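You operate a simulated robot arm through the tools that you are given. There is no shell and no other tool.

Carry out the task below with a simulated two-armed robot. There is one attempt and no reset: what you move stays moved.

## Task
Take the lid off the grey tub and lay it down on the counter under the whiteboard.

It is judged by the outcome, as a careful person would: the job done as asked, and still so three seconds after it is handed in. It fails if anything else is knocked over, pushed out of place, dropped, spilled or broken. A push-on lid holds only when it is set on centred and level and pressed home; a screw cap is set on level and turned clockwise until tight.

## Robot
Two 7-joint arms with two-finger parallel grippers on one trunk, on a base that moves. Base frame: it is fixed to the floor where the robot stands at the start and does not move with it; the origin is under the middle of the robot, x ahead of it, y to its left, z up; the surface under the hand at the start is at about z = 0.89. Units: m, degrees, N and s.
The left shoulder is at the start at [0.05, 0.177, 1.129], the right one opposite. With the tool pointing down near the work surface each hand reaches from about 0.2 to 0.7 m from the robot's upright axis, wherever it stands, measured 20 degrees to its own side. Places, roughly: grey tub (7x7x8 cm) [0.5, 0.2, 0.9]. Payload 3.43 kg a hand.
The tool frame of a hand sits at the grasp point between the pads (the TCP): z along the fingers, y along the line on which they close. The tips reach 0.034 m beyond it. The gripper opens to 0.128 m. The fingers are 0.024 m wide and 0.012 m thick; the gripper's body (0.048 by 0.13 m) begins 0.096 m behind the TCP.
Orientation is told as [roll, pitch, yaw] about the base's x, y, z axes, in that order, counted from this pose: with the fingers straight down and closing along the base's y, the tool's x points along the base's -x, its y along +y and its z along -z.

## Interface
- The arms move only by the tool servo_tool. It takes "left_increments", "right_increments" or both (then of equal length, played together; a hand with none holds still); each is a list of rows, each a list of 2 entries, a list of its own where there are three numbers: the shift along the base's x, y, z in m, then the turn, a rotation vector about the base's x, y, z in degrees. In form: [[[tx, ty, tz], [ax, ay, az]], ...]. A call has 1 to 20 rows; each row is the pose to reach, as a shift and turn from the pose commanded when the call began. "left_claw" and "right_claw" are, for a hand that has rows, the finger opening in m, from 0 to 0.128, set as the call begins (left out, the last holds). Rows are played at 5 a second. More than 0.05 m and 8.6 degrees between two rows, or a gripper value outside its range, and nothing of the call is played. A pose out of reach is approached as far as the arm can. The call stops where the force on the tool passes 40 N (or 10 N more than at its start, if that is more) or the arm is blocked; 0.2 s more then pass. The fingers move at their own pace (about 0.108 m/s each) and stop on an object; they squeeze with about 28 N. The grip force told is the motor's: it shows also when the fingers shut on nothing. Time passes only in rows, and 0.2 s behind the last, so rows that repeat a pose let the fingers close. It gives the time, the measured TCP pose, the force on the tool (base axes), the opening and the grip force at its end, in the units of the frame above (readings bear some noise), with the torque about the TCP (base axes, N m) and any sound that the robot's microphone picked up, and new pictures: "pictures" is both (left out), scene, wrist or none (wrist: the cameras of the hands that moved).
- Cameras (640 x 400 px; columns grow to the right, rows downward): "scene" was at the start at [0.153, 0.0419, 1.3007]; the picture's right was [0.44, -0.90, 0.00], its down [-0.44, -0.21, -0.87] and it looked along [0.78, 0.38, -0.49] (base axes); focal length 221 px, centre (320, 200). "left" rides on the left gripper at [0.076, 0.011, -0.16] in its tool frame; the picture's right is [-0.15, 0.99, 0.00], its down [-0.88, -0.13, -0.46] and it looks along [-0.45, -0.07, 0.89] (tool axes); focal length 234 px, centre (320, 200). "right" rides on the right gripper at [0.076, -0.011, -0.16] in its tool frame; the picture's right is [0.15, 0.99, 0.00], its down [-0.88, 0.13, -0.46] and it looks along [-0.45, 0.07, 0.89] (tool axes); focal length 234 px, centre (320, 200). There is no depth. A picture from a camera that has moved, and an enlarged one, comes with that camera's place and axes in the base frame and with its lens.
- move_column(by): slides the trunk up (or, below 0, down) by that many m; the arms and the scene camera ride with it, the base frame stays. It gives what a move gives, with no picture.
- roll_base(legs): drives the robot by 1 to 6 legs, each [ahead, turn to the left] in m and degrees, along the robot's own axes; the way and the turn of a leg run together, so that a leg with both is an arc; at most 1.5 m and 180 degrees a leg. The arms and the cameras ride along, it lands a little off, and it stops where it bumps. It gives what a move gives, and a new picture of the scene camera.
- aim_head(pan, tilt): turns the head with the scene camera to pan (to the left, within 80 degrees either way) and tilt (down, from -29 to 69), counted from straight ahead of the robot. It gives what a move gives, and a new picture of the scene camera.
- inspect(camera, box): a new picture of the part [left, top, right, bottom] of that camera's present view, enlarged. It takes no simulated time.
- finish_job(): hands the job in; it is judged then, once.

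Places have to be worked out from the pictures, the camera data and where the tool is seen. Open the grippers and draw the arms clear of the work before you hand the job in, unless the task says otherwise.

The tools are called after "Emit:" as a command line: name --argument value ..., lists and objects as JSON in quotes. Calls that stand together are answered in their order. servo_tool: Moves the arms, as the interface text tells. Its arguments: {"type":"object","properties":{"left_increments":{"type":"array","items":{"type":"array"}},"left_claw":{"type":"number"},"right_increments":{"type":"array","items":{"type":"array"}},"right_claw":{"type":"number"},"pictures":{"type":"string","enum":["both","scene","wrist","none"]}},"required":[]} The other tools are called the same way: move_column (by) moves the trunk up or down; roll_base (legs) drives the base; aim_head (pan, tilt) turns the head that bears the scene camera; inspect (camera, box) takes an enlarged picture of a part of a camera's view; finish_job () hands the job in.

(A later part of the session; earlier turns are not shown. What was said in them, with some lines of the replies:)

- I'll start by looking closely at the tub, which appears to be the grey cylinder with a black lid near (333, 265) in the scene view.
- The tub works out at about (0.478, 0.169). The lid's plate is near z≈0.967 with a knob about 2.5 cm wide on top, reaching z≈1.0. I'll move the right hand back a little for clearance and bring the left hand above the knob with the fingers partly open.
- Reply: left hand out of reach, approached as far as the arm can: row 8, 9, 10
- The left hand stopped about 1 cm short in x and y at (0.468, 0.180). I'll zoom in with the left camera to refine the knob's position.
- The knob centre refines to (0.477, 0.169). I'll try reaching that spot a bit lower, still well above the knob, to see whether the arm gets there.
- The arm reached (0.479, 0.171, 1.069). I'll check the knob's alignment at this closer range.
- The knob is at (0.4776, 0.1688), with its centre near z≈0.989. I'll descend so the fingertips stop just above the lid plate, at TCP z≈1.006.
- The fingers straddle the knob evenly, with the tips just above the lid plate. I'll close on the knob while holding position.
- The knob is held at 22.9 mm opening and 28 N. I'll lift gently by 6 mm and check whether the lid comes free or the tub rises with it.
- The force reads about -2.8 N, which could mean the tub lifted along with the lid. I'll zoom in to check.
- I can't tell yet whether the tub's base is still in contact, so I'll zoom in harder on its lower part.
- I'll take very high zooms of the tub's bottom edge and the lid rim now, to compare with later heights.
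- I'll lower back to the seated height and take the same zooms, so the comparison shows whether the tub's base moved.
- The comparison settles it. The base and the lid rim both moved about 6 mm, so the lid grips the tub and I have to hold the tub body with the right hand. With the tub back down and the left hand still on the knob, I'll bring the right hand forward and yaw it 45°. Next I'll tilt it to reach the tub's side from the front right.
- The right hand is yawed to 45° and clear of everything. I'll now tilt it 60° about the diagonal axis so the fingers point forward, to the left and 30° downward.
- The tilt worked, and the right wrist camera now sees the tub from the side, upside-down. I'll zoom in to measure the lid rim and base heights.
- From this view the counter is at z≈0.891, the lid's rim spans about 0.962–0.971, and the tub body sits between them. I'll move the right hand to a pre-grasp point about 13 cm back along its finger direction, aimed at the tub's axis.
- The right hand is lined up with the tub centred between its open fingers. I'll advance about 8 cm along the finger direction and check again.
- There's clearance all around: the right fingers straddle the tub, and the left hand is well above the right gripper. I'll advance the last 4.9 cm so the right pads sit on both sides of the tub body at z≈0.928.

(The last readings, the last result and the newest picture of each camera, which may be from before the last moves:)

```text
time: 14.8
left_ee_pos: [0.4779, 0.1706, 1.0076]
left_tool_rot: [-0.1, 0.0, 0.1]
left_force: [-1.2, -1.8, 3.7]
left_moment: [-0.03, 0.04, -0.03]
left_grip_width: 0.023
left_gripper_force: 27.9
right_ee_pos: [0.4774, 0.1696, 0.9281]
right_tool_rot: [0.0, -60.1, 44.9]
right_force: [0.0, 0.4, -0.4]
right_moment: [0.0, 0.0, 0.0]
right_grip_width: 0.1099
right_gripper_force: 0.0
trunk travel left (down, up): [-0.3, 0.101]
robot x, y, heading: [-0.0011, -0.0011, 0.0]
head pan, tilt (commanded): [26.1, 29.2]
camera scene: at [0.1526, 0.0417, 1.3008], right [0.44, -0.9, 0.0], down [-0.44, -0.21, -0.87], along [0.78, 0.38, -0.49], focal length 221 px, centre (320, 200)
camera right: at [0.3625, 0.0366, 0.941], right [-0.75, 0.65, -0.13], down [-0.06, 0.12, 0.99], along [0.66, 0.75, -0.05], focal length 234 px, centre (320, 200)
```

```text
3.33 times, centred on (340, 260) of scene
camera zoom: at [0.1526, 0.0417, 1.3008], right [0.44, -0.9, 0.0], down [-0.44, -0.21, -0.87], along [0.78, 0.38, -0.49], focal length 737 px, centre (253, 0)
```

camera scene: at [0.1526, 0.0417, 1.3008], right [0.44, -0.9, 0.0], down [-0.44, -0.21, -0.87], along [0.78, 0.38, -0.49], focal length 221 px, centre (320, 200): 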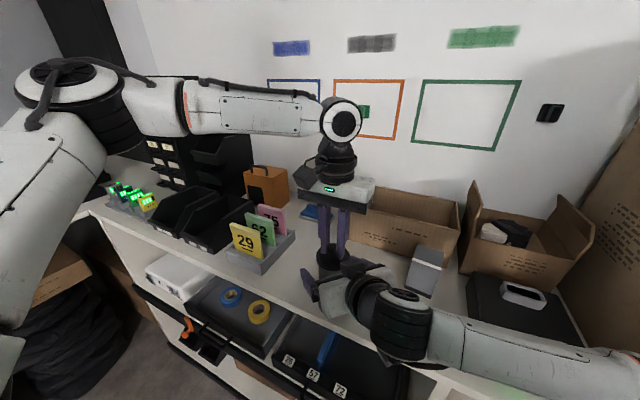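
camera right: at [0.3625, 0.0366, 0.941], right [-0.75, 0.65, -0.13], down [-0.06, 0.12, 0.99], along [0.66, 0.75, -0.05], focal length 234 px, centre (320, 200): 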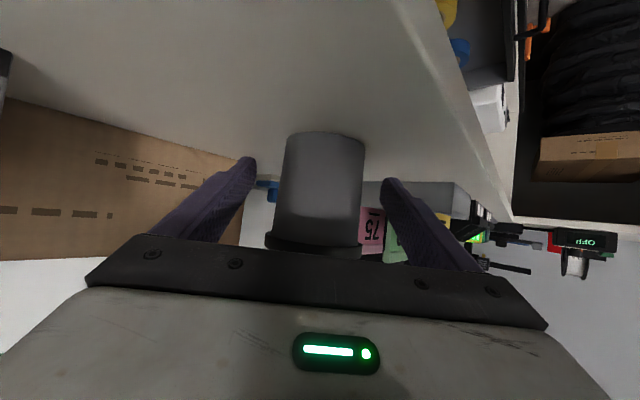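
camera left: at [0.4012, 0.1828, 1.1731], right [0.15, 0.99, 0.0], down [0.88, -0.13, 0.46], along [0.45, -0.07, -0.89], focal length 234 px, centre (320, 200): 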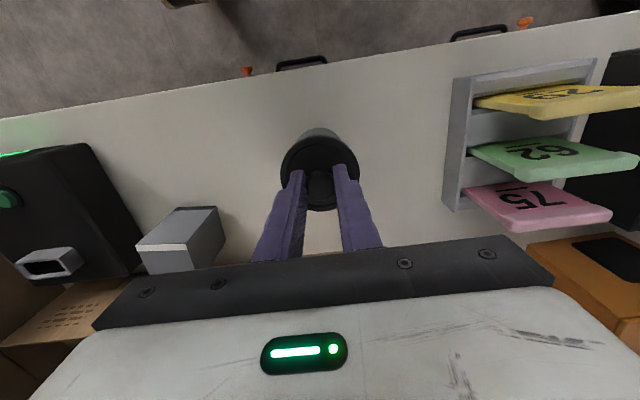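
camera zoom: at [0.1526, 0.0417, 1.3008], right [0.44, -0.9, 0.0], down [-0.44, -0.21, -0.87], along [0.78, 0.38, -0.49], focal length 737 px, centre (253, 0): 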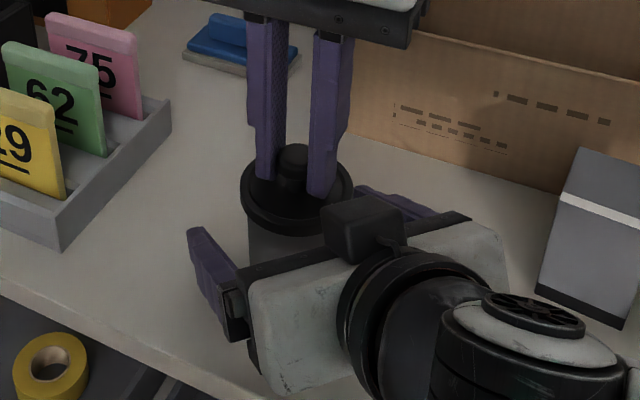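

The tub body is centred between the right fingers, below the lid rim and clear of the counter. I'll close the right gripper on it.

Emit:
servo_tool --right_increments '[[[0, 0, 0], [0, 0, 0]], [[0, 0, 0], [0, 0, 0]], [[0, 0, 0], [0, 0, 0]], [[0, 0, 0], [0, 0, 0]]]' --right_claw 0.0 --pictures "both"

Emit:
inspect --camera "scene" --box '[260, 200, 420, 320]'

```text
time: 15.8
left_ee_pos: [0.4781, 0.1695, 1.0073]
left_tool_rot: [0.0, 0.1, 0.0]
left_force: [-1.3, -1.4, 2.9]
left_moment: [-0.04, 0.02, 0.05]
left_grip_width: 0.0229
left_gripper_force: 27.8
right_ee_pos: [0.479, 0.17, 0.9287]
right_tool_rot: [-0.2, -60.0, 45.0]
right_force: [0.3, 1.4, 1.1]
right_moment: [-0.03, -0.02, -0.06]
right_grip_width: 0.0629
right_gripper_force: 27.9
trunk travel left (down, up): [-0.3, 0.101]
robot x, y, heading: [0.0006, -0.0013, -0.1]
head pan, tilt (commanded): [26.1, 29.2]
camera scene: at [0.1528, 0.0418, 1.3008], right [0.44, -0.9, 0.0], down [-0.44, -0.21, -0.87], along [0.78, 0.38, -0.49], focal length 221 px, centre (320, 200)
camera right: at [0.3624, 0.0365, 0.9411], right [-0.75, 0.65, -0.13], down [-0.06, 0.12, 0.99], along [0.66, 0.75, -0.05], focal length 234 px, centre (320, 200)
```

scene: 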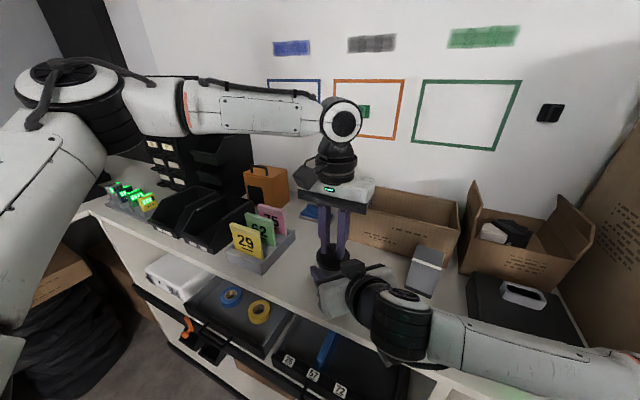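
right: 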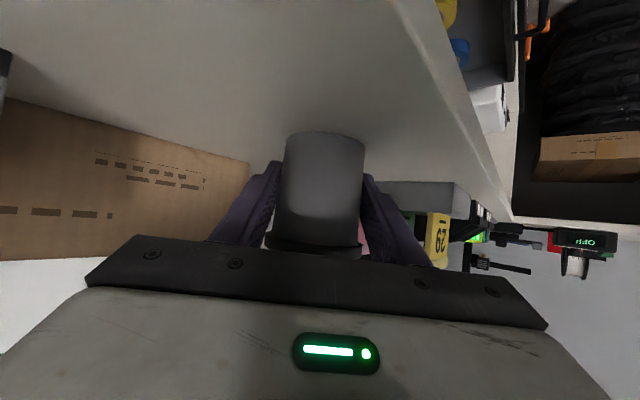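

```text
3.33 times, centred on (340, 260) of scene
camera zoom: at [0.1528, 0.0418, 1.3008], right [0.44, -0.9, 0.0], down [-0.44, -0.21, -0.87], along [0.78, 0.38, -0.49], focal length 737 px, centre (253, 0)
```

zoom: 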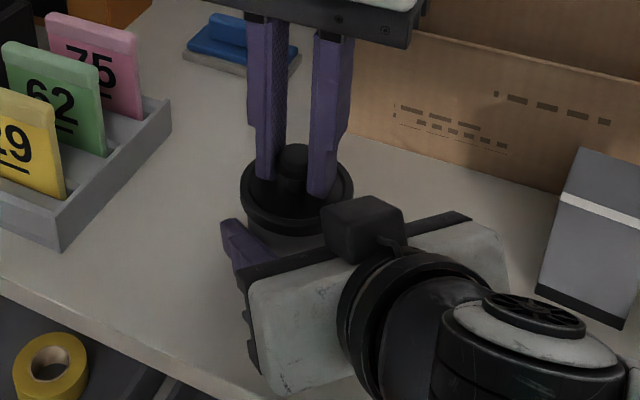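

The right hand holds the tub at 62.9 mm opening and 28 N. I'll pull the lid straight up slowly with the left hand while the right stays still.

Emit:
servo_tool --left_increments '[[[0, 0, 0.002], [0, 0, 0]], [[0, 0, 0.004], [0, 0, 0]], [[0, 0, 0.006], [0, 0, 0]], [[0, 0, 0.008], [0, 0, 0]], [[0, 0, 0.008], [0, 0, 0]]]' --pictures "both"

Emit:
inspect --camera "scene" --box '[260, 200, 420, 320]'

Emit:
inspect --camera "right" --box '[220, 100, 420, 260]'

```text
time: 17.0
left_ee_pos: [0.4778, 0.1697, 1.0148]
left_tool_rot: [0.0, 0.0, 0.1]
left_force: [0.5, -0.5, -0.4]
left_moment: [0.02, -0.01, 0.0]
left_grip_width: 0.0226
left_gripper_force: 28.4
right_ee_pos: [0.4787, 0.1681, 0.9282]
right_tool_rot: [0.0, -60.0, 45.0]
right_force: [-1.0, 0.7, 2.2]
right_moment: [0.1, -0.03, 0.03]
right_grip_width: 0.0628
right_gripper_force: 28.2
trunk travel left (down, up): [-0.3, 0.101]
robot x, y, heading: [0.0007, -0.0001, 0.1]
head pan, tilt (commanded): [26.1, 29.2]
heard: snap
camera scene: at [0.1529, 0.042, 1.3008], right [0.44, -0.9, 0.0], down [-0.44, -0.21, -0.87], along [0.78, 0.38, -0.49], focal length 221 px, centre (320, 200)
camera left: at [0.4008, 0.183, 1.1748], right [0.15, 0.99, 0.0], down [0.88, -0.13, 0.46], along [0.45, -0.07, -0.89], focal length 234 px, centre (320, 200)
```

scene: 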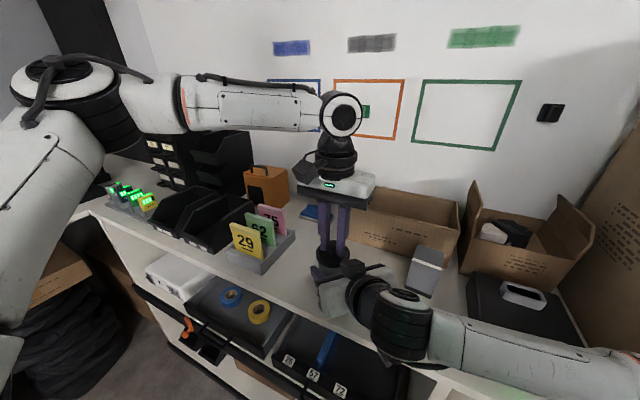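
left: 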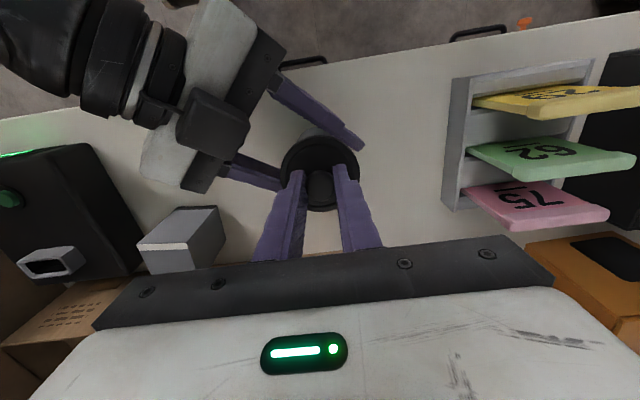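

```text
3.33 times, centred on (340, 260) of scene
camera zoom: at [0.1529, 0.042, 1.3008], right [0.44, -0.9, 0.0], down [-0.44, -0.21, -0.87], along [0.78, 0.38, -0.49], focal length 737 px, centre (253, 0)
```

zoom: 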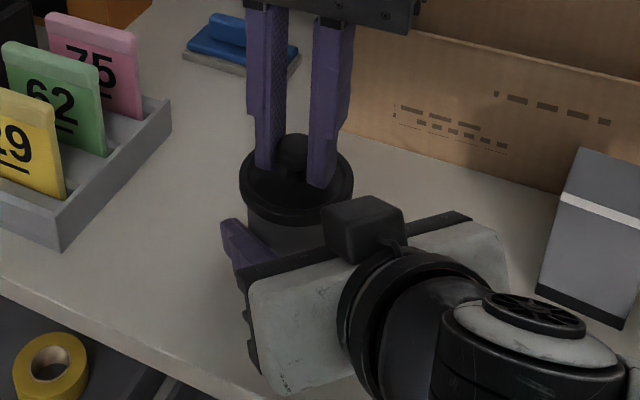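

```text
2.50 times, centred on (320, 180) of right
camera zoom: at [0.3626, 0.0366, 0.9411], right [-0.75, 0.65, -0.13], down [-0.06, 0.12, 0.99], along [0.66, 0.75, -0.05], focal length 585 px, centre (320, 250)
```

zoom: 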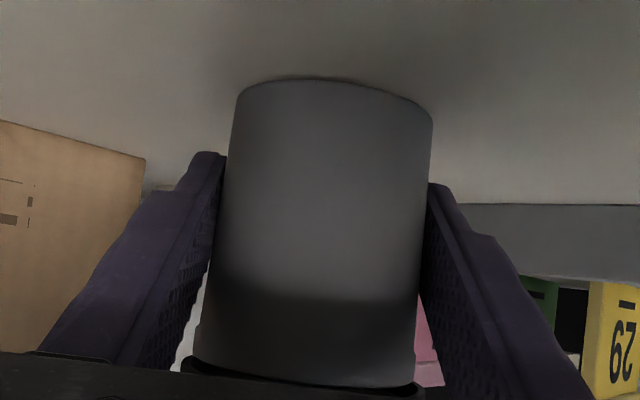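

A snap was heard and the left force dropped to near zero, so the lid is off, and the tub is still held by the right hand. I'll raise the lid another 4.5 cm to clear the tub and look.

Emit:
servo_tool --left_increments '[[[0, 0, 0.01], [0, 0, 0]], [[0, 0, 0.02], [0, 0, 0]], [[0, 0, 0.03], [0, 0, 0]], [[0, 0, 0.04], [0, 0, 0]], [[0, 0, 0.045], [0, 0, 0]], [[0, 0, 0.045], [0, 0, 0]]]' --pictures "both"

Emit:
inspect --camera "scene" --box '[260, 180, 420, 300]'

Emit:
inspect --camera "right" --box '[220, 100, 420, 260]'

```text
time: 18.4
left_ee_pos: [0.4778, 0.1698, 1.0591]
left_tool_rot: [0.0, 0.1, 0.1]
left_force: [0.3, 0.0, -0.3]
left_moment: [-0.01, -0.01, 0.0]
left_grip_width: 0.0227
left_gripper_force: 28.1
right_ee_pos: [0.4785, 0.1689, 0.9279]
right_tool_rot: [0.0, -60.0, 45.0]
right_force: [-0.3, 0.7, 2.5]
right_moment: [0.13, -0.03, 0.01]
right_grip_width: 0.063
right_gripper_force: 27.8
trunk travel left (down, up): [-0.3, 0.101]
robot x, y, heading: [0.0009, 0.0003, -0.2]
head pan, tilt (commanded): [26.1, 29.2]
camera scene: at [0.1528, 0.0419, 1.3008], right [0.44, -0.9, 0.0], down [-0.44, -0.21, -0.87], along [0.78, 0.38, -0.49], focal length 221 px, centre (320, 200)
camera left: at [0.4008, 0.1825, 1.2191], right [0.15, 0.99, 0.0], down [0.88, -0.13, 0.46], along [0.45, -0.07, -0.89], focal length 234 px, centre (320, 200)
```

scene: 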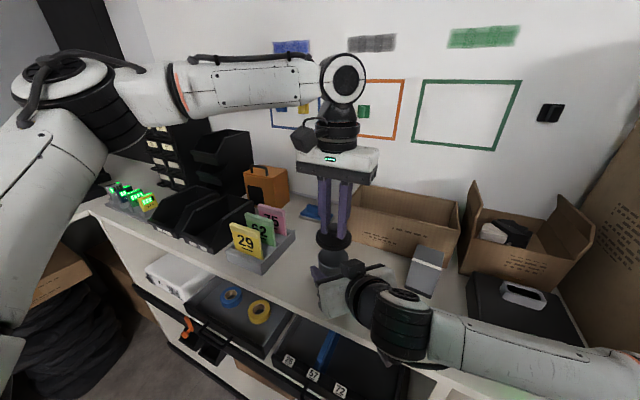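
left: 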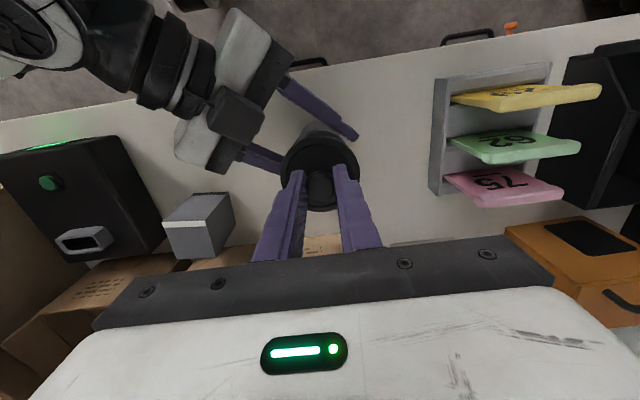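

```text
3.33 times, centred on (340, 240) of scene
camera zoom: at [0.1528, 0.0419, 1.3008], right [0.44, -0.9, 0.0], down [-0.44, -0.21, -0.87], along [0.78, 0.38, -0.49], focal length 737 px, centre (253, 67)
```

zoom: 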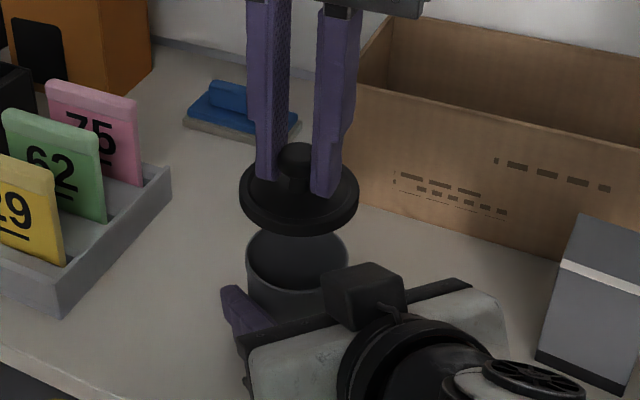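

```text
2.50 times, centred on (320, 180) of right
camera zoom: at [0.3626, 0.0365, 0.9411], right [-0.75, 0.65, -0.13], down [-0.06, 0.12, 0.99], along [0.66, 0.75, -0.05], focal length 585 px, centre (320, 250)
```

zoom: 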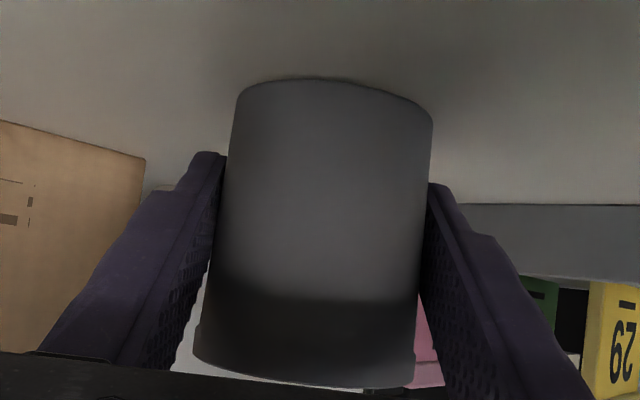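

The lid is clearly separated and the open tub stays upright in the right hand. I'll carry the lid at this height toward the free counter spot at about (0.56, 0.25), between the tub, the card holder and the cardboard box.

Emit:
servo_tool --left_increments '[[[0.016, 0.016, 0], [0, 0, 0]], [[0.033, 0.032, 0], [0, 0, 0]], [[0.049, 0.048, 0], [0, 0, 0]], [[0.066, 0.064, 0], [0, 0, 0]], [[0.082, 0.08, 0], [0, 0, 0]], [[0.082, 0.08, 0], [0, 0, 0]]]' --pictures "both"

Emit:
inspect --camera "scene" --box '[240, 170, 420, 310]'

```text
time: 19.8
left_ee_pos: [0.5558, 0.2525, 1.0607]
left_tool_rot: [0.0, 0.0, 0.1]
left_force: [-1.0, -0.3, -0.1]
left_moment: [-0.01, -0.02, -0.02]
left_grip_width: 0.0224
left_gripper_force: 27.6
right_ee_pos: [0.4783, 0.1708, 0.9291]
right_tool_rot: [0.0, -60.0, 45.1]
right_force: [0.4, 0.2, 2.7]
right_moment: [0.08, -0.09, -0.03]
right_grip_width: 0.063
right_gripper_force: 28.2
trunk travel left (down, up): [-0.3, 0.101]
robot x, y, heading: [0.0003, -0.0019, -0.0]
head pan, tilt (commanded): [26.1, 29.2]
camera scene: at [0.1529, 0.0419, 1.3008], right [0.44, -0.9, 0.0], down [-0.44, -0.21, -0.87], along [0.78, 0.38, -0.49], focal length 221 px, centre (320, 200)
camera left: at [0.4791, 0.265, 1.2198], right [0.15, 0.99, 0.0], down [0.88, -0.13, 0.46], along [0.45, -0.07, -0.89], focal length 234 px, centre (320, 200)
```

scene: 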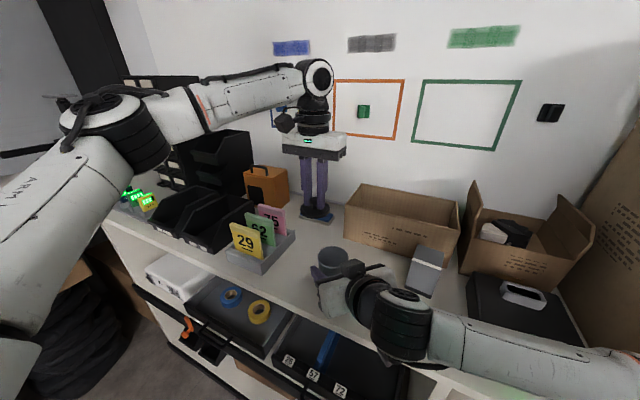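
left: 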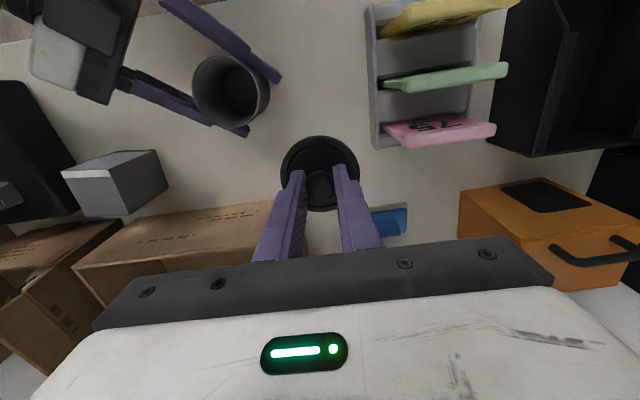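

```text
2.86 times, centred on (330, 240) of scene
camera zoom: at [0.1529, 0.0419, 1.3008], right [0.44, -0.9, 0.0], down [-0.44, -0.21, -0.87], along [0.78, 0.38, -0.49], focal length 632 px, centre (291, 86)
```

zoom: 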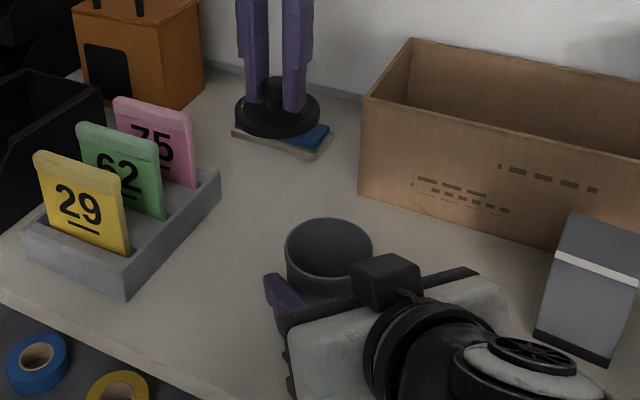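

The spot below the lid is free: about 3.4 cm to the card holder, 4 cm or more to the tub and fingers, and 4–5 cm to the box. I'll descend to just above the counter.

Emit:
servo_tool --left_increments '[[[0, 0, -0.02], [0, 0, 0]], [[0, 0, -0.04], [0, 0, 0]], [[0, 0, -0.06], [0, 0, 0]], [[0, 0, -0.08], [0, 0, 0]], [[0, 0, -0.1], [0, 0, 0]], [[0, 0, -0.112], [0, 0, 0]], [[0, 0, -0.112], [0, 0, 0]]]' --pictures "both"

Emit:
inspect --camera "scene" --box '[270, 170, 390, 270]'

```text
time: 21.4
left_ee_pos: [0.5593, 0.2492, 0.9475]
left_tool_rot: [-0.2, -0.1, 0.0]
left_force: [0.1, 0.7, 0.0]
left_moment: [0.02, -0.01, -0.01]
left_grip_width: 0.0219
left_gripper_force: 28.2
right_ee_pos: [0.479, 0.1699, 0.9273]
right_tool_rot: [0.0, -60.0, 45.0]
right_force: [1.0, -0.6, 2.2]
right_moment: [0.03, -0.09, -0.01]
right_grip_width: 0.0629
right_gripper_force: 27.9
trunk travel left (down, up): [-0.3, 0.101]
robot x, y, heading: [-0.0018, 0.0009, 0.2]
head pan, tilt (commanded): [26.1, 29.2]
camera scene: at [0.1529, 0.0418, 1.3008], right [0.44, -0.9, 0.0], down [-0.44, -0.21, -0.87], along [0.78, 0.38, -0.49], focal length 221 px, centre (320, 200)
camera left: at [0.4822, 0.262, 1.1073], right [0.15, 0.99, 0.0], down [0.88, -0.13, 0.46], along [0.45, -0.07, -0.89], focal length 234 px, centre (320, 200)
```

scene: 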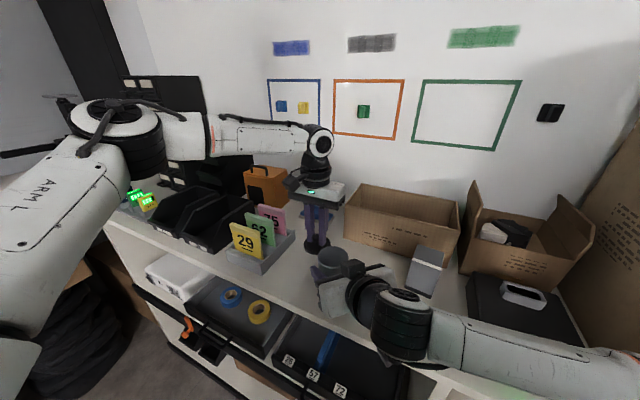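
left: 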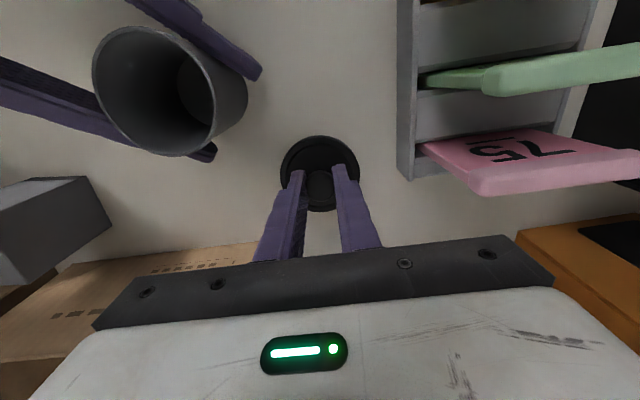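

```text
4.00 times, centred on (330, 220) of scene
camera zoom: at [0.1529, 0.0418, 1.3008], right [0.44, -0.9, 0.0], down [-0.44, -0.21, -0.87], along [0.78, 0.38, -0.49], focal length 885 px, centre (280, 120)
```

zoom: 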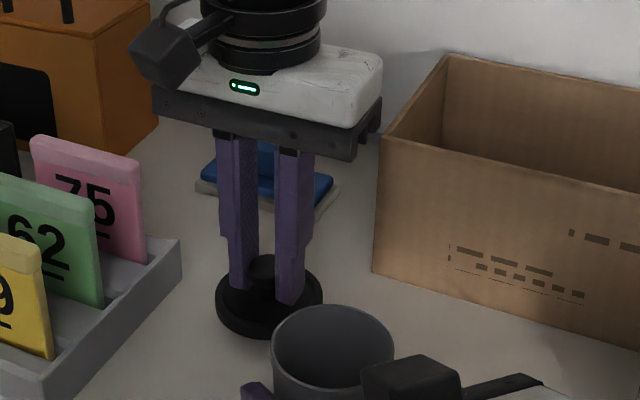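

The lid hovers about 1 cm above the counter, level and clear of everything. I'll lower it in small steps and watch for contact force.

Emit:
servo_tool --left_increments '[[[0, 0, -0.002], [0, 0, 0]], [[0, 0, -0.004], [0, 0, 0]], [[0, 0, -0.006], [0, 0, 0]], [[0, 0, -0.008], [0, 0, 0]], [[0, 0, -0.008], [0, 0, 0]]]' --pictures "none"

Emit:
inspect --camera "scene" --box '[290, 210, 350, 260]'

```text
time: 22.6
left_ee_pos: [0.5577, 0.2506, 0.9402]
left_tool_rot: [0.0, 0.0, 0.0]
left_force: [0.6, -0.8, 0.0]
left_moment: [-0.02, 0.01, -0.01]
left_grip_width: 0.0223
left_gripper_force: 27.9
right_ee_pos: [0.4781, 0.17, 0.9276]
right_tool_rot: [0.0, -60.0, 45.1]
right_force: [0.1, -0.4, 1.7]
right_moment: [0.06, -0.05, -0.04]
right_grip_width: 0.0629
right_gripper_force: 28.0
trunk travel left (down, up): [-0.3, 0.101]
robot x, y, heading: [-0.0003, 0.0026, 0.2]
head pan, tilt (commanded): [26.1, 29.2]
```

```text
8.00 times, centred on (320, 235) of scene
camera zoom: at [0.1529, 0.0418, 1.3008], right [0.44, -0.9, 0.0], down [-0.44, -0.21, -0.87], along [0.78, 0.38, -0.49], focal length 1770 px, centre (320, -80)
```

zoom: 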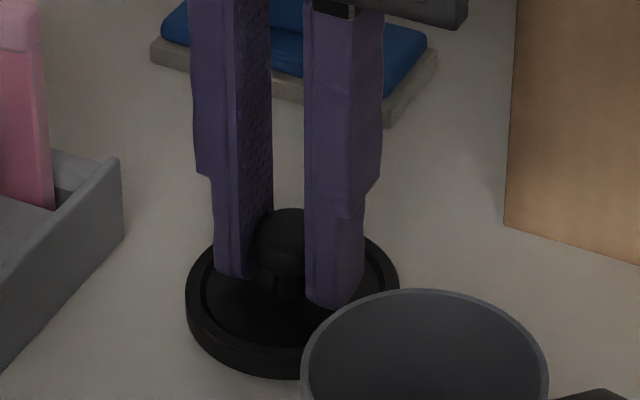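

No contact yet at TCP z≈0.940, with about 3–4 mm to go. I'll continue in 1 mm steps.

Emit:
servo_tool --left_increments '[[[0, 0, -0.001], [0, 0, 0]], [[0, 0, -0.002], [0, 0, 0]], [[0, 0, -0.003], [0, 0, 0]], [[0, 0, -0.003], [0, 0, 0]]]' --pictures "none"

```text
time: 23.6
left_ee_pos: [0.5577, 0.2523, 0.9369]
left_tool_rot: [-0.1, -0.1, 0.0]
left_force: [0.4, 0.0, -0.2]
left_moment: [0.01, 0.02, -0.01]
left_grip_width: 0.022
left_gripper_force: 28.0
right_ee_pos: [0.478, 0.1686, 0.9284]
right_tool_rot: [-0.1, -60.0, 45.0]
right_force: [0.1, -0.5, 1.5]
right_moment: [0.05, -0.05, -0.02]
right_grip_width: 0.0629
right_gripper_force: 28.0
trunk travel left (down, up): [-0.3, 0.101]
robot x, y, heading: [-0.0021, 0.0002, 0.0]
head pan, tilt (commanded): [26.1, 29.2]
```

Still no contact at z≈0.937. I'll keep lowering in 1 mm steps.

Emit:
servo_tool --left_increments '[[[0, 0, -0.001], [0, 0, 0]], [[0, 0, -0.002], [0, 0, 0]], [[0, 0, -0.003], [0, 0, 0]], [[0, 0, -0.003], [0, 0, 0]]]' --pictures "none"

Emit:
inspect --camera "scene" --box '[290, 210, 350, 260]'

```text
time: 24.6
left_ee_pos: [0.5594, 0.2517, 0.9357]
left_tool_rot: [-0.1, -0.1, 0.0]
left_force: [0.2, -1.7, 3.0]
left_moment: [0.06, 0.01, -0.03]
left_grip_width: 0.0219
left_gripper_force: 27.9
right_ee_pos: [0.4785, 0.1688, 0.929]
right_tool_rot: [0.1, -60.0, 45.0]
right_force: [1.4, -0.2, 1.6]
right_moment: [0.04, -0.13, -0.03]
right_grip_width: 0.0631
right_gripper_force: 27.7
trunk travel left (down, up): [-0.3, 0.101]
robot x, y, heading: [-0.0029, 0.0017, 0.0]
head pan, tilt (commanded): [26.1, 29.2]
```

```text
8.00 times, centred on (320, 235) of scene
camera zoom: at [0.1528, 0.0418, 1.3008], right [0.44, -0.9, 0.0], down [-0.44, -0.21, -0.87], along [0.78, 0.38, -0.49], focal length 1770 px, centre (320, -80)
```

zoom: 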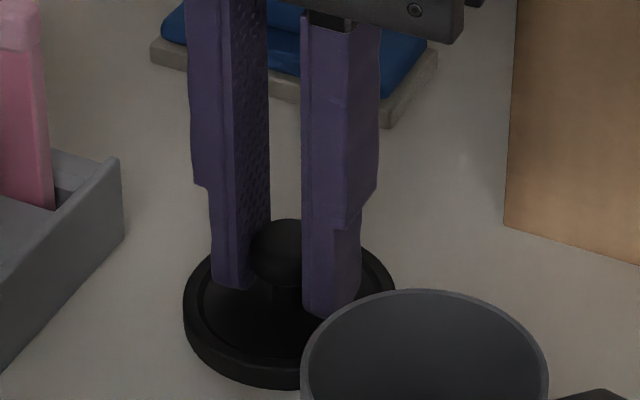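

There's now an upward contact force of 3 N, so the lid is resting on the counter. I'll open the left fingers moderately while holding position.

Emit:
servo_tool --left_increments '[[[0, 0, 0], [0, 0, 0]], [[0, 0, 0], [0, 0, 0]], [[0, 0, 0], [0, 0, 0]]]' --left_claw 0.055 --pictures "wrist"

Emit:
inspect --camera "scene" --box '[290, 210, 350, 260]'

```text
time: 25.4
left_ee_pos: [0.5581, 0.2523, 0.9353]
left_tool_rot: [0.0, -0.1, 0.0]
left_force: [0.0, -0.5, -0.7]
left_moment: [0.03, 0.02, -0.01]
left_grip_width: 0.0551
left_gripper_force: 0.1
right_ee_pos: [0.4801, 0.1683, 0.928]
right_tool_rot: [0.0, -60.0, 45.0]
right_force: [0.0, -1.0, 0.9]
right_moment: [0.05, -0.04, -0.01]
right_grip_width: 0.0629
right_gripper_force: 27.7
trunk travel left (down, up): [-0.3, 0.101]
robot x, y, heading: [-0.0011, 0.003, -0.1]
head pan, tilt (commanded): [26.1, 29.2]
camera left: at [0.4809, 0.2641, 1.0947], right [0.15, 0.99, 0.0], down [0.88, -0.13, 0.46], along [0.45, -0.07, -0.89], focal length 234 px, centre (320, 200)
```

left: 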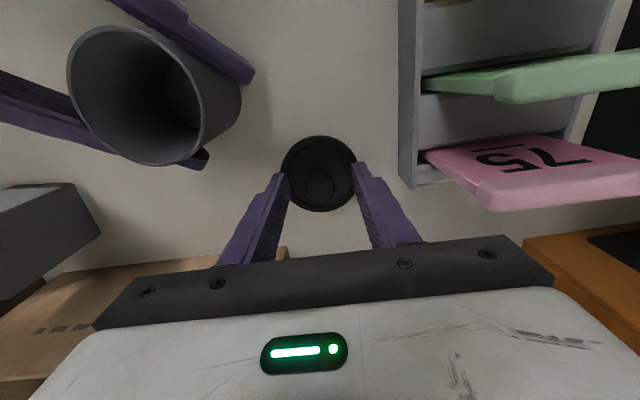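

```text
8.00 times, centred on (320, 235) of scene
camera zoom: at [0.1529, 0.0418, 1.3008], right [0.44, -0.9, 0.0], down [-0.44, -0.21, -0.87], along [0.78, 0.38, -0.49], focal length 1770 px, centre (320, -80)
```

zoom: 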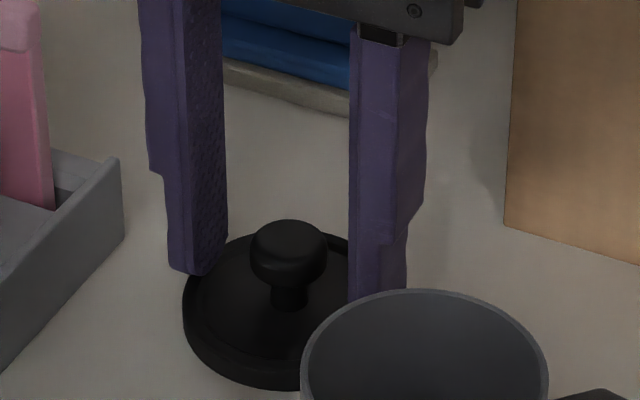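

The lid lies flat on the counter, released and knob-up. I'll raise the left hand straight up, clear of the knob.

Emit:
servo_tool --left_increments '[[[0, 0, 0.015], [0, 0, 0]], [[0, 0, 0.03], [0, 0, 0]], [[0, 0, 0.06], [0, 0, 0]], [[0, 0, 0.09], [0, 0, 0]], [[0, 0, 0.12], [0, 0, 0]], [[0, 0, 0.14], [0, 0, 0]], [[0, 0, 0.14], [0, 0, 0]]]' --pictures "both"

```text
time: 27.0
left_ee_pos: [0.5548, 0.2538, 1.0731]
left_tool_rot: [-0.1, -0.1, 0.0]
left_force: [-0.3, 0.1, 1.1]
left_moment: [-0.03, -0.03, 0.01]
left_grip_width: 0.0548
left_gripper_force: 0.0
left hand out of reach, approached as far as the arm can: row 6, 7
right_ee_pos: [0.4777, 0.1687, 0.9293]
right_tool_rot: [0.0, -60.1, 44.9]
right_force: [-0.5, -0.6, 0.4]
right_moment: [0.02, 0.0, -0.06]
right_grip_width: 0.0632
right_gripper_force: 28.0
trunk travel left (down, up): [-0.3, 0.101]
robot x, y, heading: [0.0011, 0.0001, 0.3]
head pan, tilt (commanded): [26.1, 29.2]
camera scene: at [0.1529, 0.0419, 1.3008], right [0.44, -0.9, 0.0], down [-0.44, -0.21, -0.87], along [0.78, 0.38, -0.49], focal length 221 px, centre (320, 200)
camera left: at [0.4763, 0.2662, 1.233], right [0.15, 0.99, 0.0], down [0.88, -0.13, 0.46], along [0.45, -0.07, -0.89], focal length 234 px, centre (320, 200)
```

scene: 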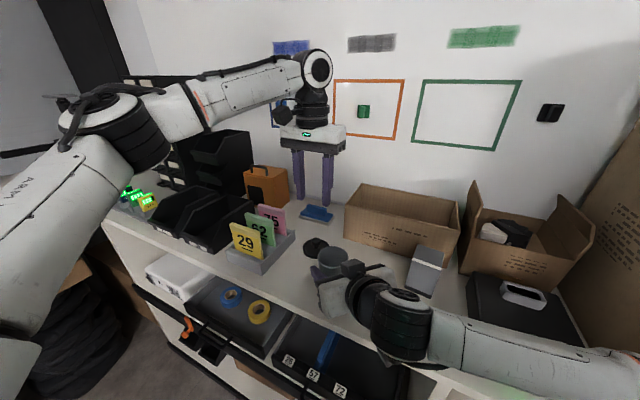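
left: 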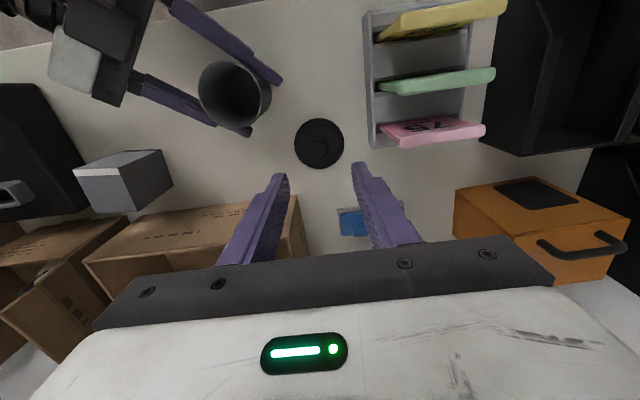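

The lid lies free on the counter near (0.56, 0.25). Before letting the tub go, I'll check that its base sits flat on the counter.

Emit:
inspect --camera "right" --box '[220, 100, 420, 260]'

Emit:
inspect --camera "scene" --box '[260, 200, 420, 320]'

```text
2.50 times, centred on (320, 180) of right
camera zoom: at [0.3625, 0.0365, 0.941], right [-0.75, 0.65, -0.13], down [-0.06, 0.12, 0.99], along [0.66, 0.75, -0.05], focal length 585 px, centre (320, 250)
```

zoom: 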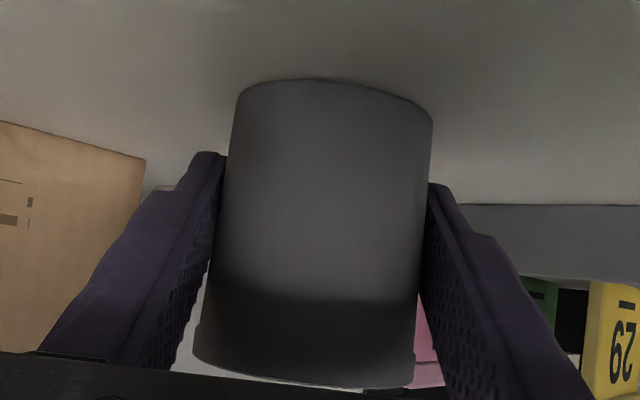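

```text
3.33 times, centred on (340, 260) of scene
camera zoom: at [0.1529, 0.0419, 1.3008], right [0.44, -0.9, 0.0], down [-0.44, -0.21, -0.87], along [0.78, 0.38, -0.49], focal length 737 px, centre (253, 0)
```

zoom: 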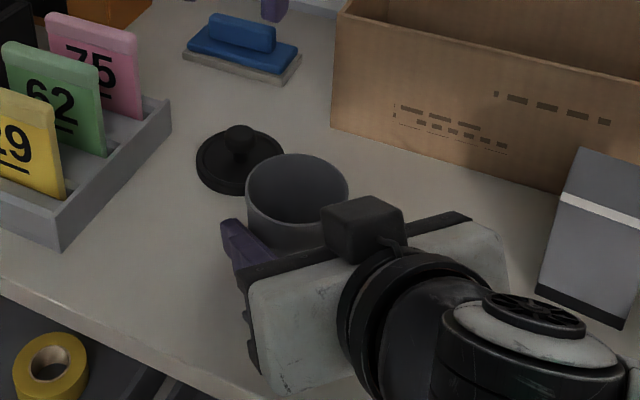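

The tub's base is in the same place as before the pull and sits on the counter. I'll open the right gripper modestly to let it go without touching anything.

Emit:
servo_tool --right_increments '[[[0, 0, 0], [0, 0, 0]], [[0, 0, 0], [0, 0, 0]], [[0, 0, 0], [0, 0, 0]]]' --right_claw 0.1 --pictures "wrist"

```text
time: 27.8
left_ee_pos: [0.5531, 0.2537, 1.0744]
left_tool_rot: [0.0, 0.0, 0.0]
left_force: [-0.2, 0.6, 0.2]
left_moment: [-0.02, 0.01, 0.03]
left_grip_width: 0.055
left_gripper_force: 0.0
right_ee_pos: [0.479, 0.1698, 0.9291]
right_tool_rot: [0.0, -59.9, 45.0]
right_force: [0.8, 0.3, 0.4]
right_moment: [0.07, 0.01, 0.0]
right_grip_width: 0.1
right_gripper_force: 0.1
trunk travel left (down, up): [-0.3, 0.101]
robot x, y, heading: [0.0017, -0.0007, 0.1]
head pan, tilt (commanded): [26.1, 29.2]
camera right: at [0.3626, 0.0365, 0.9409], right [-0.75, 0.65, -0.13], down [-0.06, 0.12, 0.99], along [0.66, 0.75, -0.05], focal length 234 px, centre (320, 200)
```

right: 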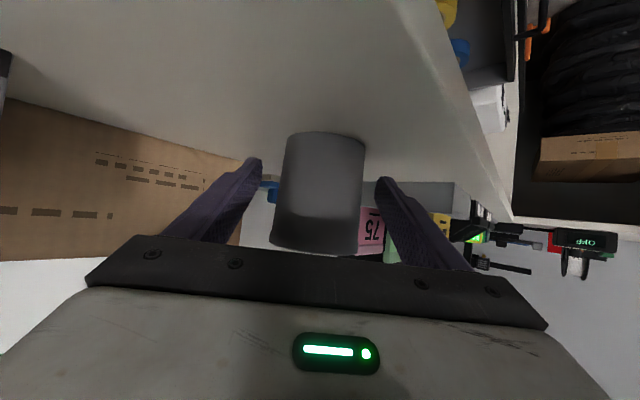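

The tub stands on its own. I'll back the right hand straight out along the way it came in.

Emit:
servo_tool --right_increments '[[[-0.01, -0.01, 0.0082], [0, 0, 0]], [[-0.02, -0.02, 0.0163], [0, 0, 0]], [[-0.035, -0.035, 0.0286], [0, 0, 0]], [[-0.05, -0.05, 0.0408], [0, 0, 0]], [[-0.065, -0.065, 0.0531], [0, 0, 0]], [[-0.0796, -0.0796, 0.065], [0, 0, 0]], [[-0.0796, -0.0796, 0.065], [0, 0, 0]]]' --pictures "both"

```text
time: 29.4
left_ee_pos: [0.5536, 0.2541, 1.0734]
left_tool_rot: [0.0, 0.0, -0.1]
left_force: [0.1, -0.8, -0.8]
left_moment: [-0.01, -0.02, 0.0]
left_grip_width: 0.0551
left_gripper_force: 0.1
right_ee_pos: [0.3992, 0.0878, 0.9947]
right_tool_rot: [0.1, -60.0, 45.0]
right_force: [0.0, 0.3, -0.2]
right_moment: [-0.01, 0.0, 0.0]
right_grip_width: 0.0998
right_gripper_force: 0.0
trunk travel left (down, up): [-0.3, 0.101]
robot x, y, heading: [-0.0033, 0.0029, -0.2]
head pan, tilt (commanded): [26.1, 29.2]
camera scene: at [0.1531, 0.042, 1.3007], right [0.44, -0.9, 0.0], down [-0.44, -0.21, -0.87], along [0.78, 0.38, -0.49], focal length 221 px, centre (320, 200)
camera right: at [0.282, -0.0449, 1.0069], right [-0.75, 0.65, -0.13], down [-0.06, 0.12, 0.99], along [0.66, 0.75, -0.05], focal length 234 px, centre (320, 200)
```

scene: 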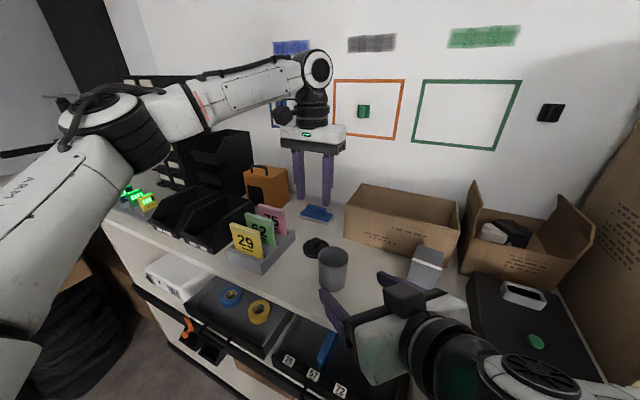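
right: 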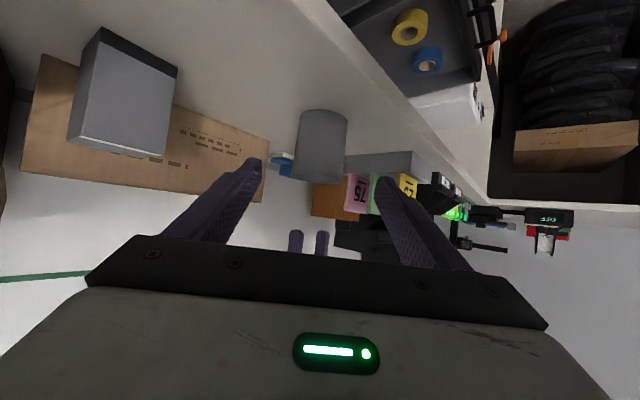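

The tub is standing free and both objects are undisturbed. I'll withdraw both hands up and back towards their starting places.

Emit:
servo_tool --left_increments '[[[-0.025, 0.015, 0.017], [0, 0, 0]], [[-0.05, 0.031, 0.034], [0, 0, 0]], [[-0.075, 0.047, 0.05], [0, 0, 0]], [[-0.1, 0.062, 0.067], [0, 0, 0]], [[-0.125, 0.078, 0.084], [0, 0, 0]], [[-0.15, 0.094, 0.1], [0, 0, 0]], [[-0.175, 0.11, 0.117], [0, 0, 0]], [[-0.2, 0.125, 0.13], [0, 0, 0]], [[-0.2, 0.125, 0.13], [0, 0, 0]]]' --right_increments '[[[0.006, -0.012, 0.0135], [0, 0, 0]], [[0.012, -0.024, 0.027], [0, 0, 0]], [[0.018, -0.036, 0.04], [0, 0, 0]], [[0.024, -0.048, 0.054], [0, 0, 0]], [[0.03, -0.06, 0.067], [0, 0, 0]], [[0.036, -0.072, 0.08], [0, 0, 0]], [[0.042, -0.084, 0.094], [0, 0, 0]], [[0.048, -0.095, 0.107], [0, 0, 0]], [[0.048, -0.095, 0.107], [0, 0, 0]]]' --pictures "both"

Emit:
inspect --camera "scene" --box '[220, 190, 460, 340]'

```text
time: 31.4
left_ee_pos: [0.3531, 0.3785, 1.202]
left_tool_rot: [-0.1, 0.0, -0.2]
left_force: [-0.1, -0.6, -0.5]
left_moment: [0.02, 0.03, 0.0]
left_grip_width: 0.0549
left_gripper_force: 0.0
right_ee_pos: [0.4476, -0.0054, 1.1008]
right_tool_rot: [0.1, -60.0, 45.0]
right_force: [-0.5, -0.6, -0.2]
right_moment: [0.01, 0.0, 0.01]
right_grip_width: 0.1001
right_gripper_force: 0.0
trunk travel left (down, up): [-0.3, 0.101]
robot x, y, heading: [-0.0011, 0.0014, 0.1]
head pan, tilt (commanded): [26.1, 29.2]
camera scene: at [0.1533, 0.0419, 1.3007], right [0.44, -0.9, 0.0], down [-0.44, -0.21, -0.87], along [0.78, 0.38, -0.49], focal length 221 px, centre (320, 200)
camera right: at [0.3311, -0.1383, 1.1139], right [-0.75, 0.65, -0.13], down [-0.06, 0.12, 0.99], along [0.66, 0.75, -0.05], focal length 234 px, centre (320, 200)
camera left: at [0.2774, 0.3911, 1.3613], right [0.15, 0.99, 0.0], down [0.88, -0.13, 0.45], along [0.45, -0.07, -0.89], focal length 234 px, centre (320, 200)
```

scene: 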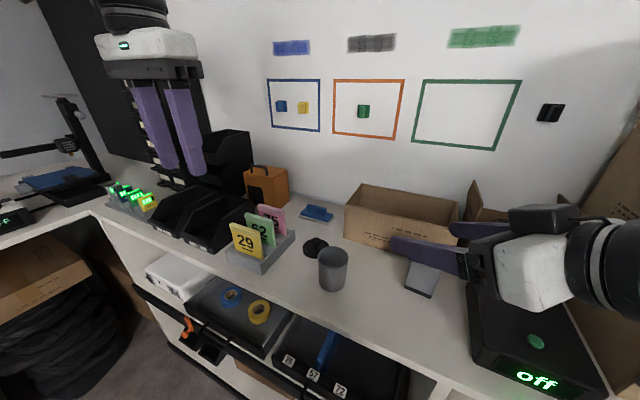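
right: 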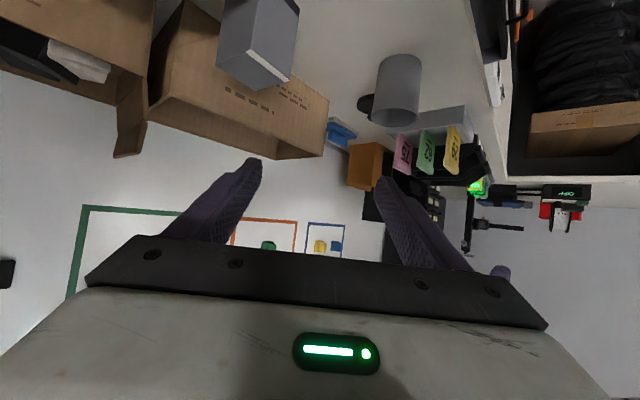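
left: 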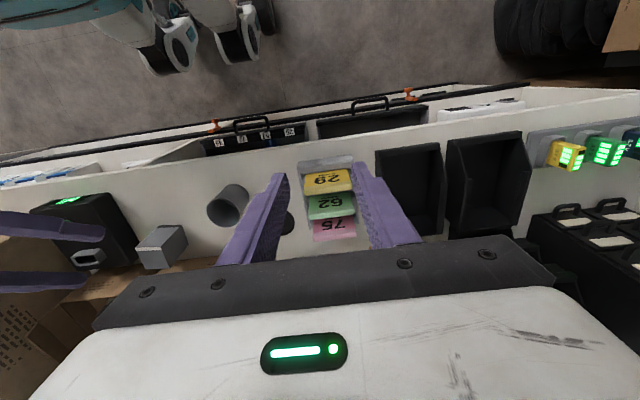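

```text
2.67 times, centred on (340, 265) of scene
camera zoom: at [0.1533, 0.0419, 1.3007], right [0.44, -0.9, 0.0], down [-0.44, -0.21, -0.87], along [0.78, 0.38, -0.49], focal length 590 px, centre (267, 27)
```

zoom: 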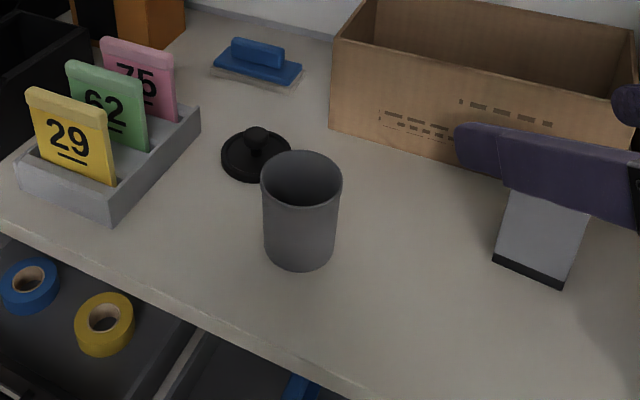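

The lid lies flat next to the open, upright tub, and everything else is where it was. I'll bring the right hand upright again and raise it, so it's well clear of the counter.

Emit:
servo_tool --right_increments '[[[0, 0, 0.01], [-5.303, 5.303, 0]], [[0, 0, 0.02], [-10.607, 10.607, 0]], [[0, 0, 0.03], [-15.91, 15.91, 0]], [[0, 0, 0.04], [-21.213, 21.213, 0]], [[0, 0, 0.05], [-26.517, 26.517, 0]], [[0, 0, 0.06], [-31.82, 31.82, 0]], [[0, 0, 0.07], [-37.123, 37.123, 0]], [[0, 0, 0.08], [-42.426, 42.426, 0]], [[0, 0, 0.08], [-42.426, 42.426, 0]]]' --right_claw 0.1 --pictures "scene"

```text
time: 33.4
left_ee_pos: [0.3551, 0.3795, 1.2027]
left_tool_rot: [-0.1, 0.0, -0.1]
left_force: [-0.4, -0.5, -0.5]
left_moment: [0.02, 0.01, 0.03]
left_grip_width: 0.055
left_gripper_force: 0.1
right_ee_pos: [0.4483, -0.0061, 1.1806]
right_tool_rot: [0.0, 0.0, 45.1]
right_force: [0.1, -0.3, 0.0]
right_moment: [0.01, 0.03, -0.02]
right_grip_width: 0.1001
right_gripper_force: 0.0
trunk travel left (down, up): [-0.3, 0.101]
robot x, y, heading: [-0.0011, 0.0007, 0.1]
head pan, tilt (commanded): [26.1, 29.2]
camera scene: at [0.1533, 0.0416, 1.3007], right [0.44, -0.9, 0.0], down [-0.44, -0.21, -0.87], along [0.78, 0.38, -0.49], focal length 221 px, centre (320, 200)
```

scene: 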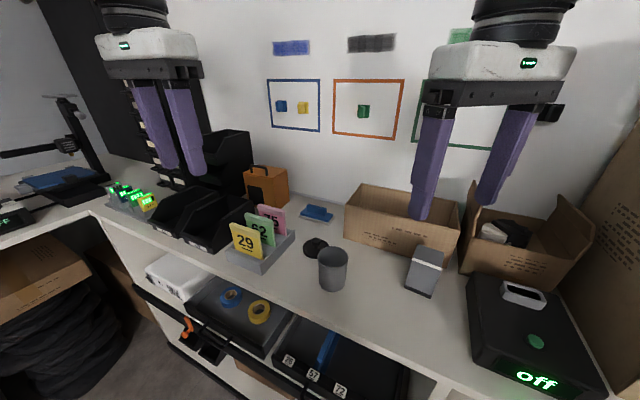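

The lid is flat on the counter, the tub stands open and upright in place, both grippers are open and the arms are clear. Nothing else has moved, so I'm handing the job in.

Emit:
finish_job

```text
The job is handed in.
```

The lid is off the grey tub and lying flat, knob up, on the counter under the whiteboard. It sits just behind the tub, to its left.

The lid was a tight push-on fit: my first gentle lift raised the tub with it by about 6 mm, so I set it straight back down. I then held the tub with the right hand and pulled the lid off with the left, and it came free with a snap.

The tub is open, upright and where it started. In the last pictures nothing else on the counter had moved. Both grippers are open and both arms are clear of the work. I've handed the job in, but no verdict came back.
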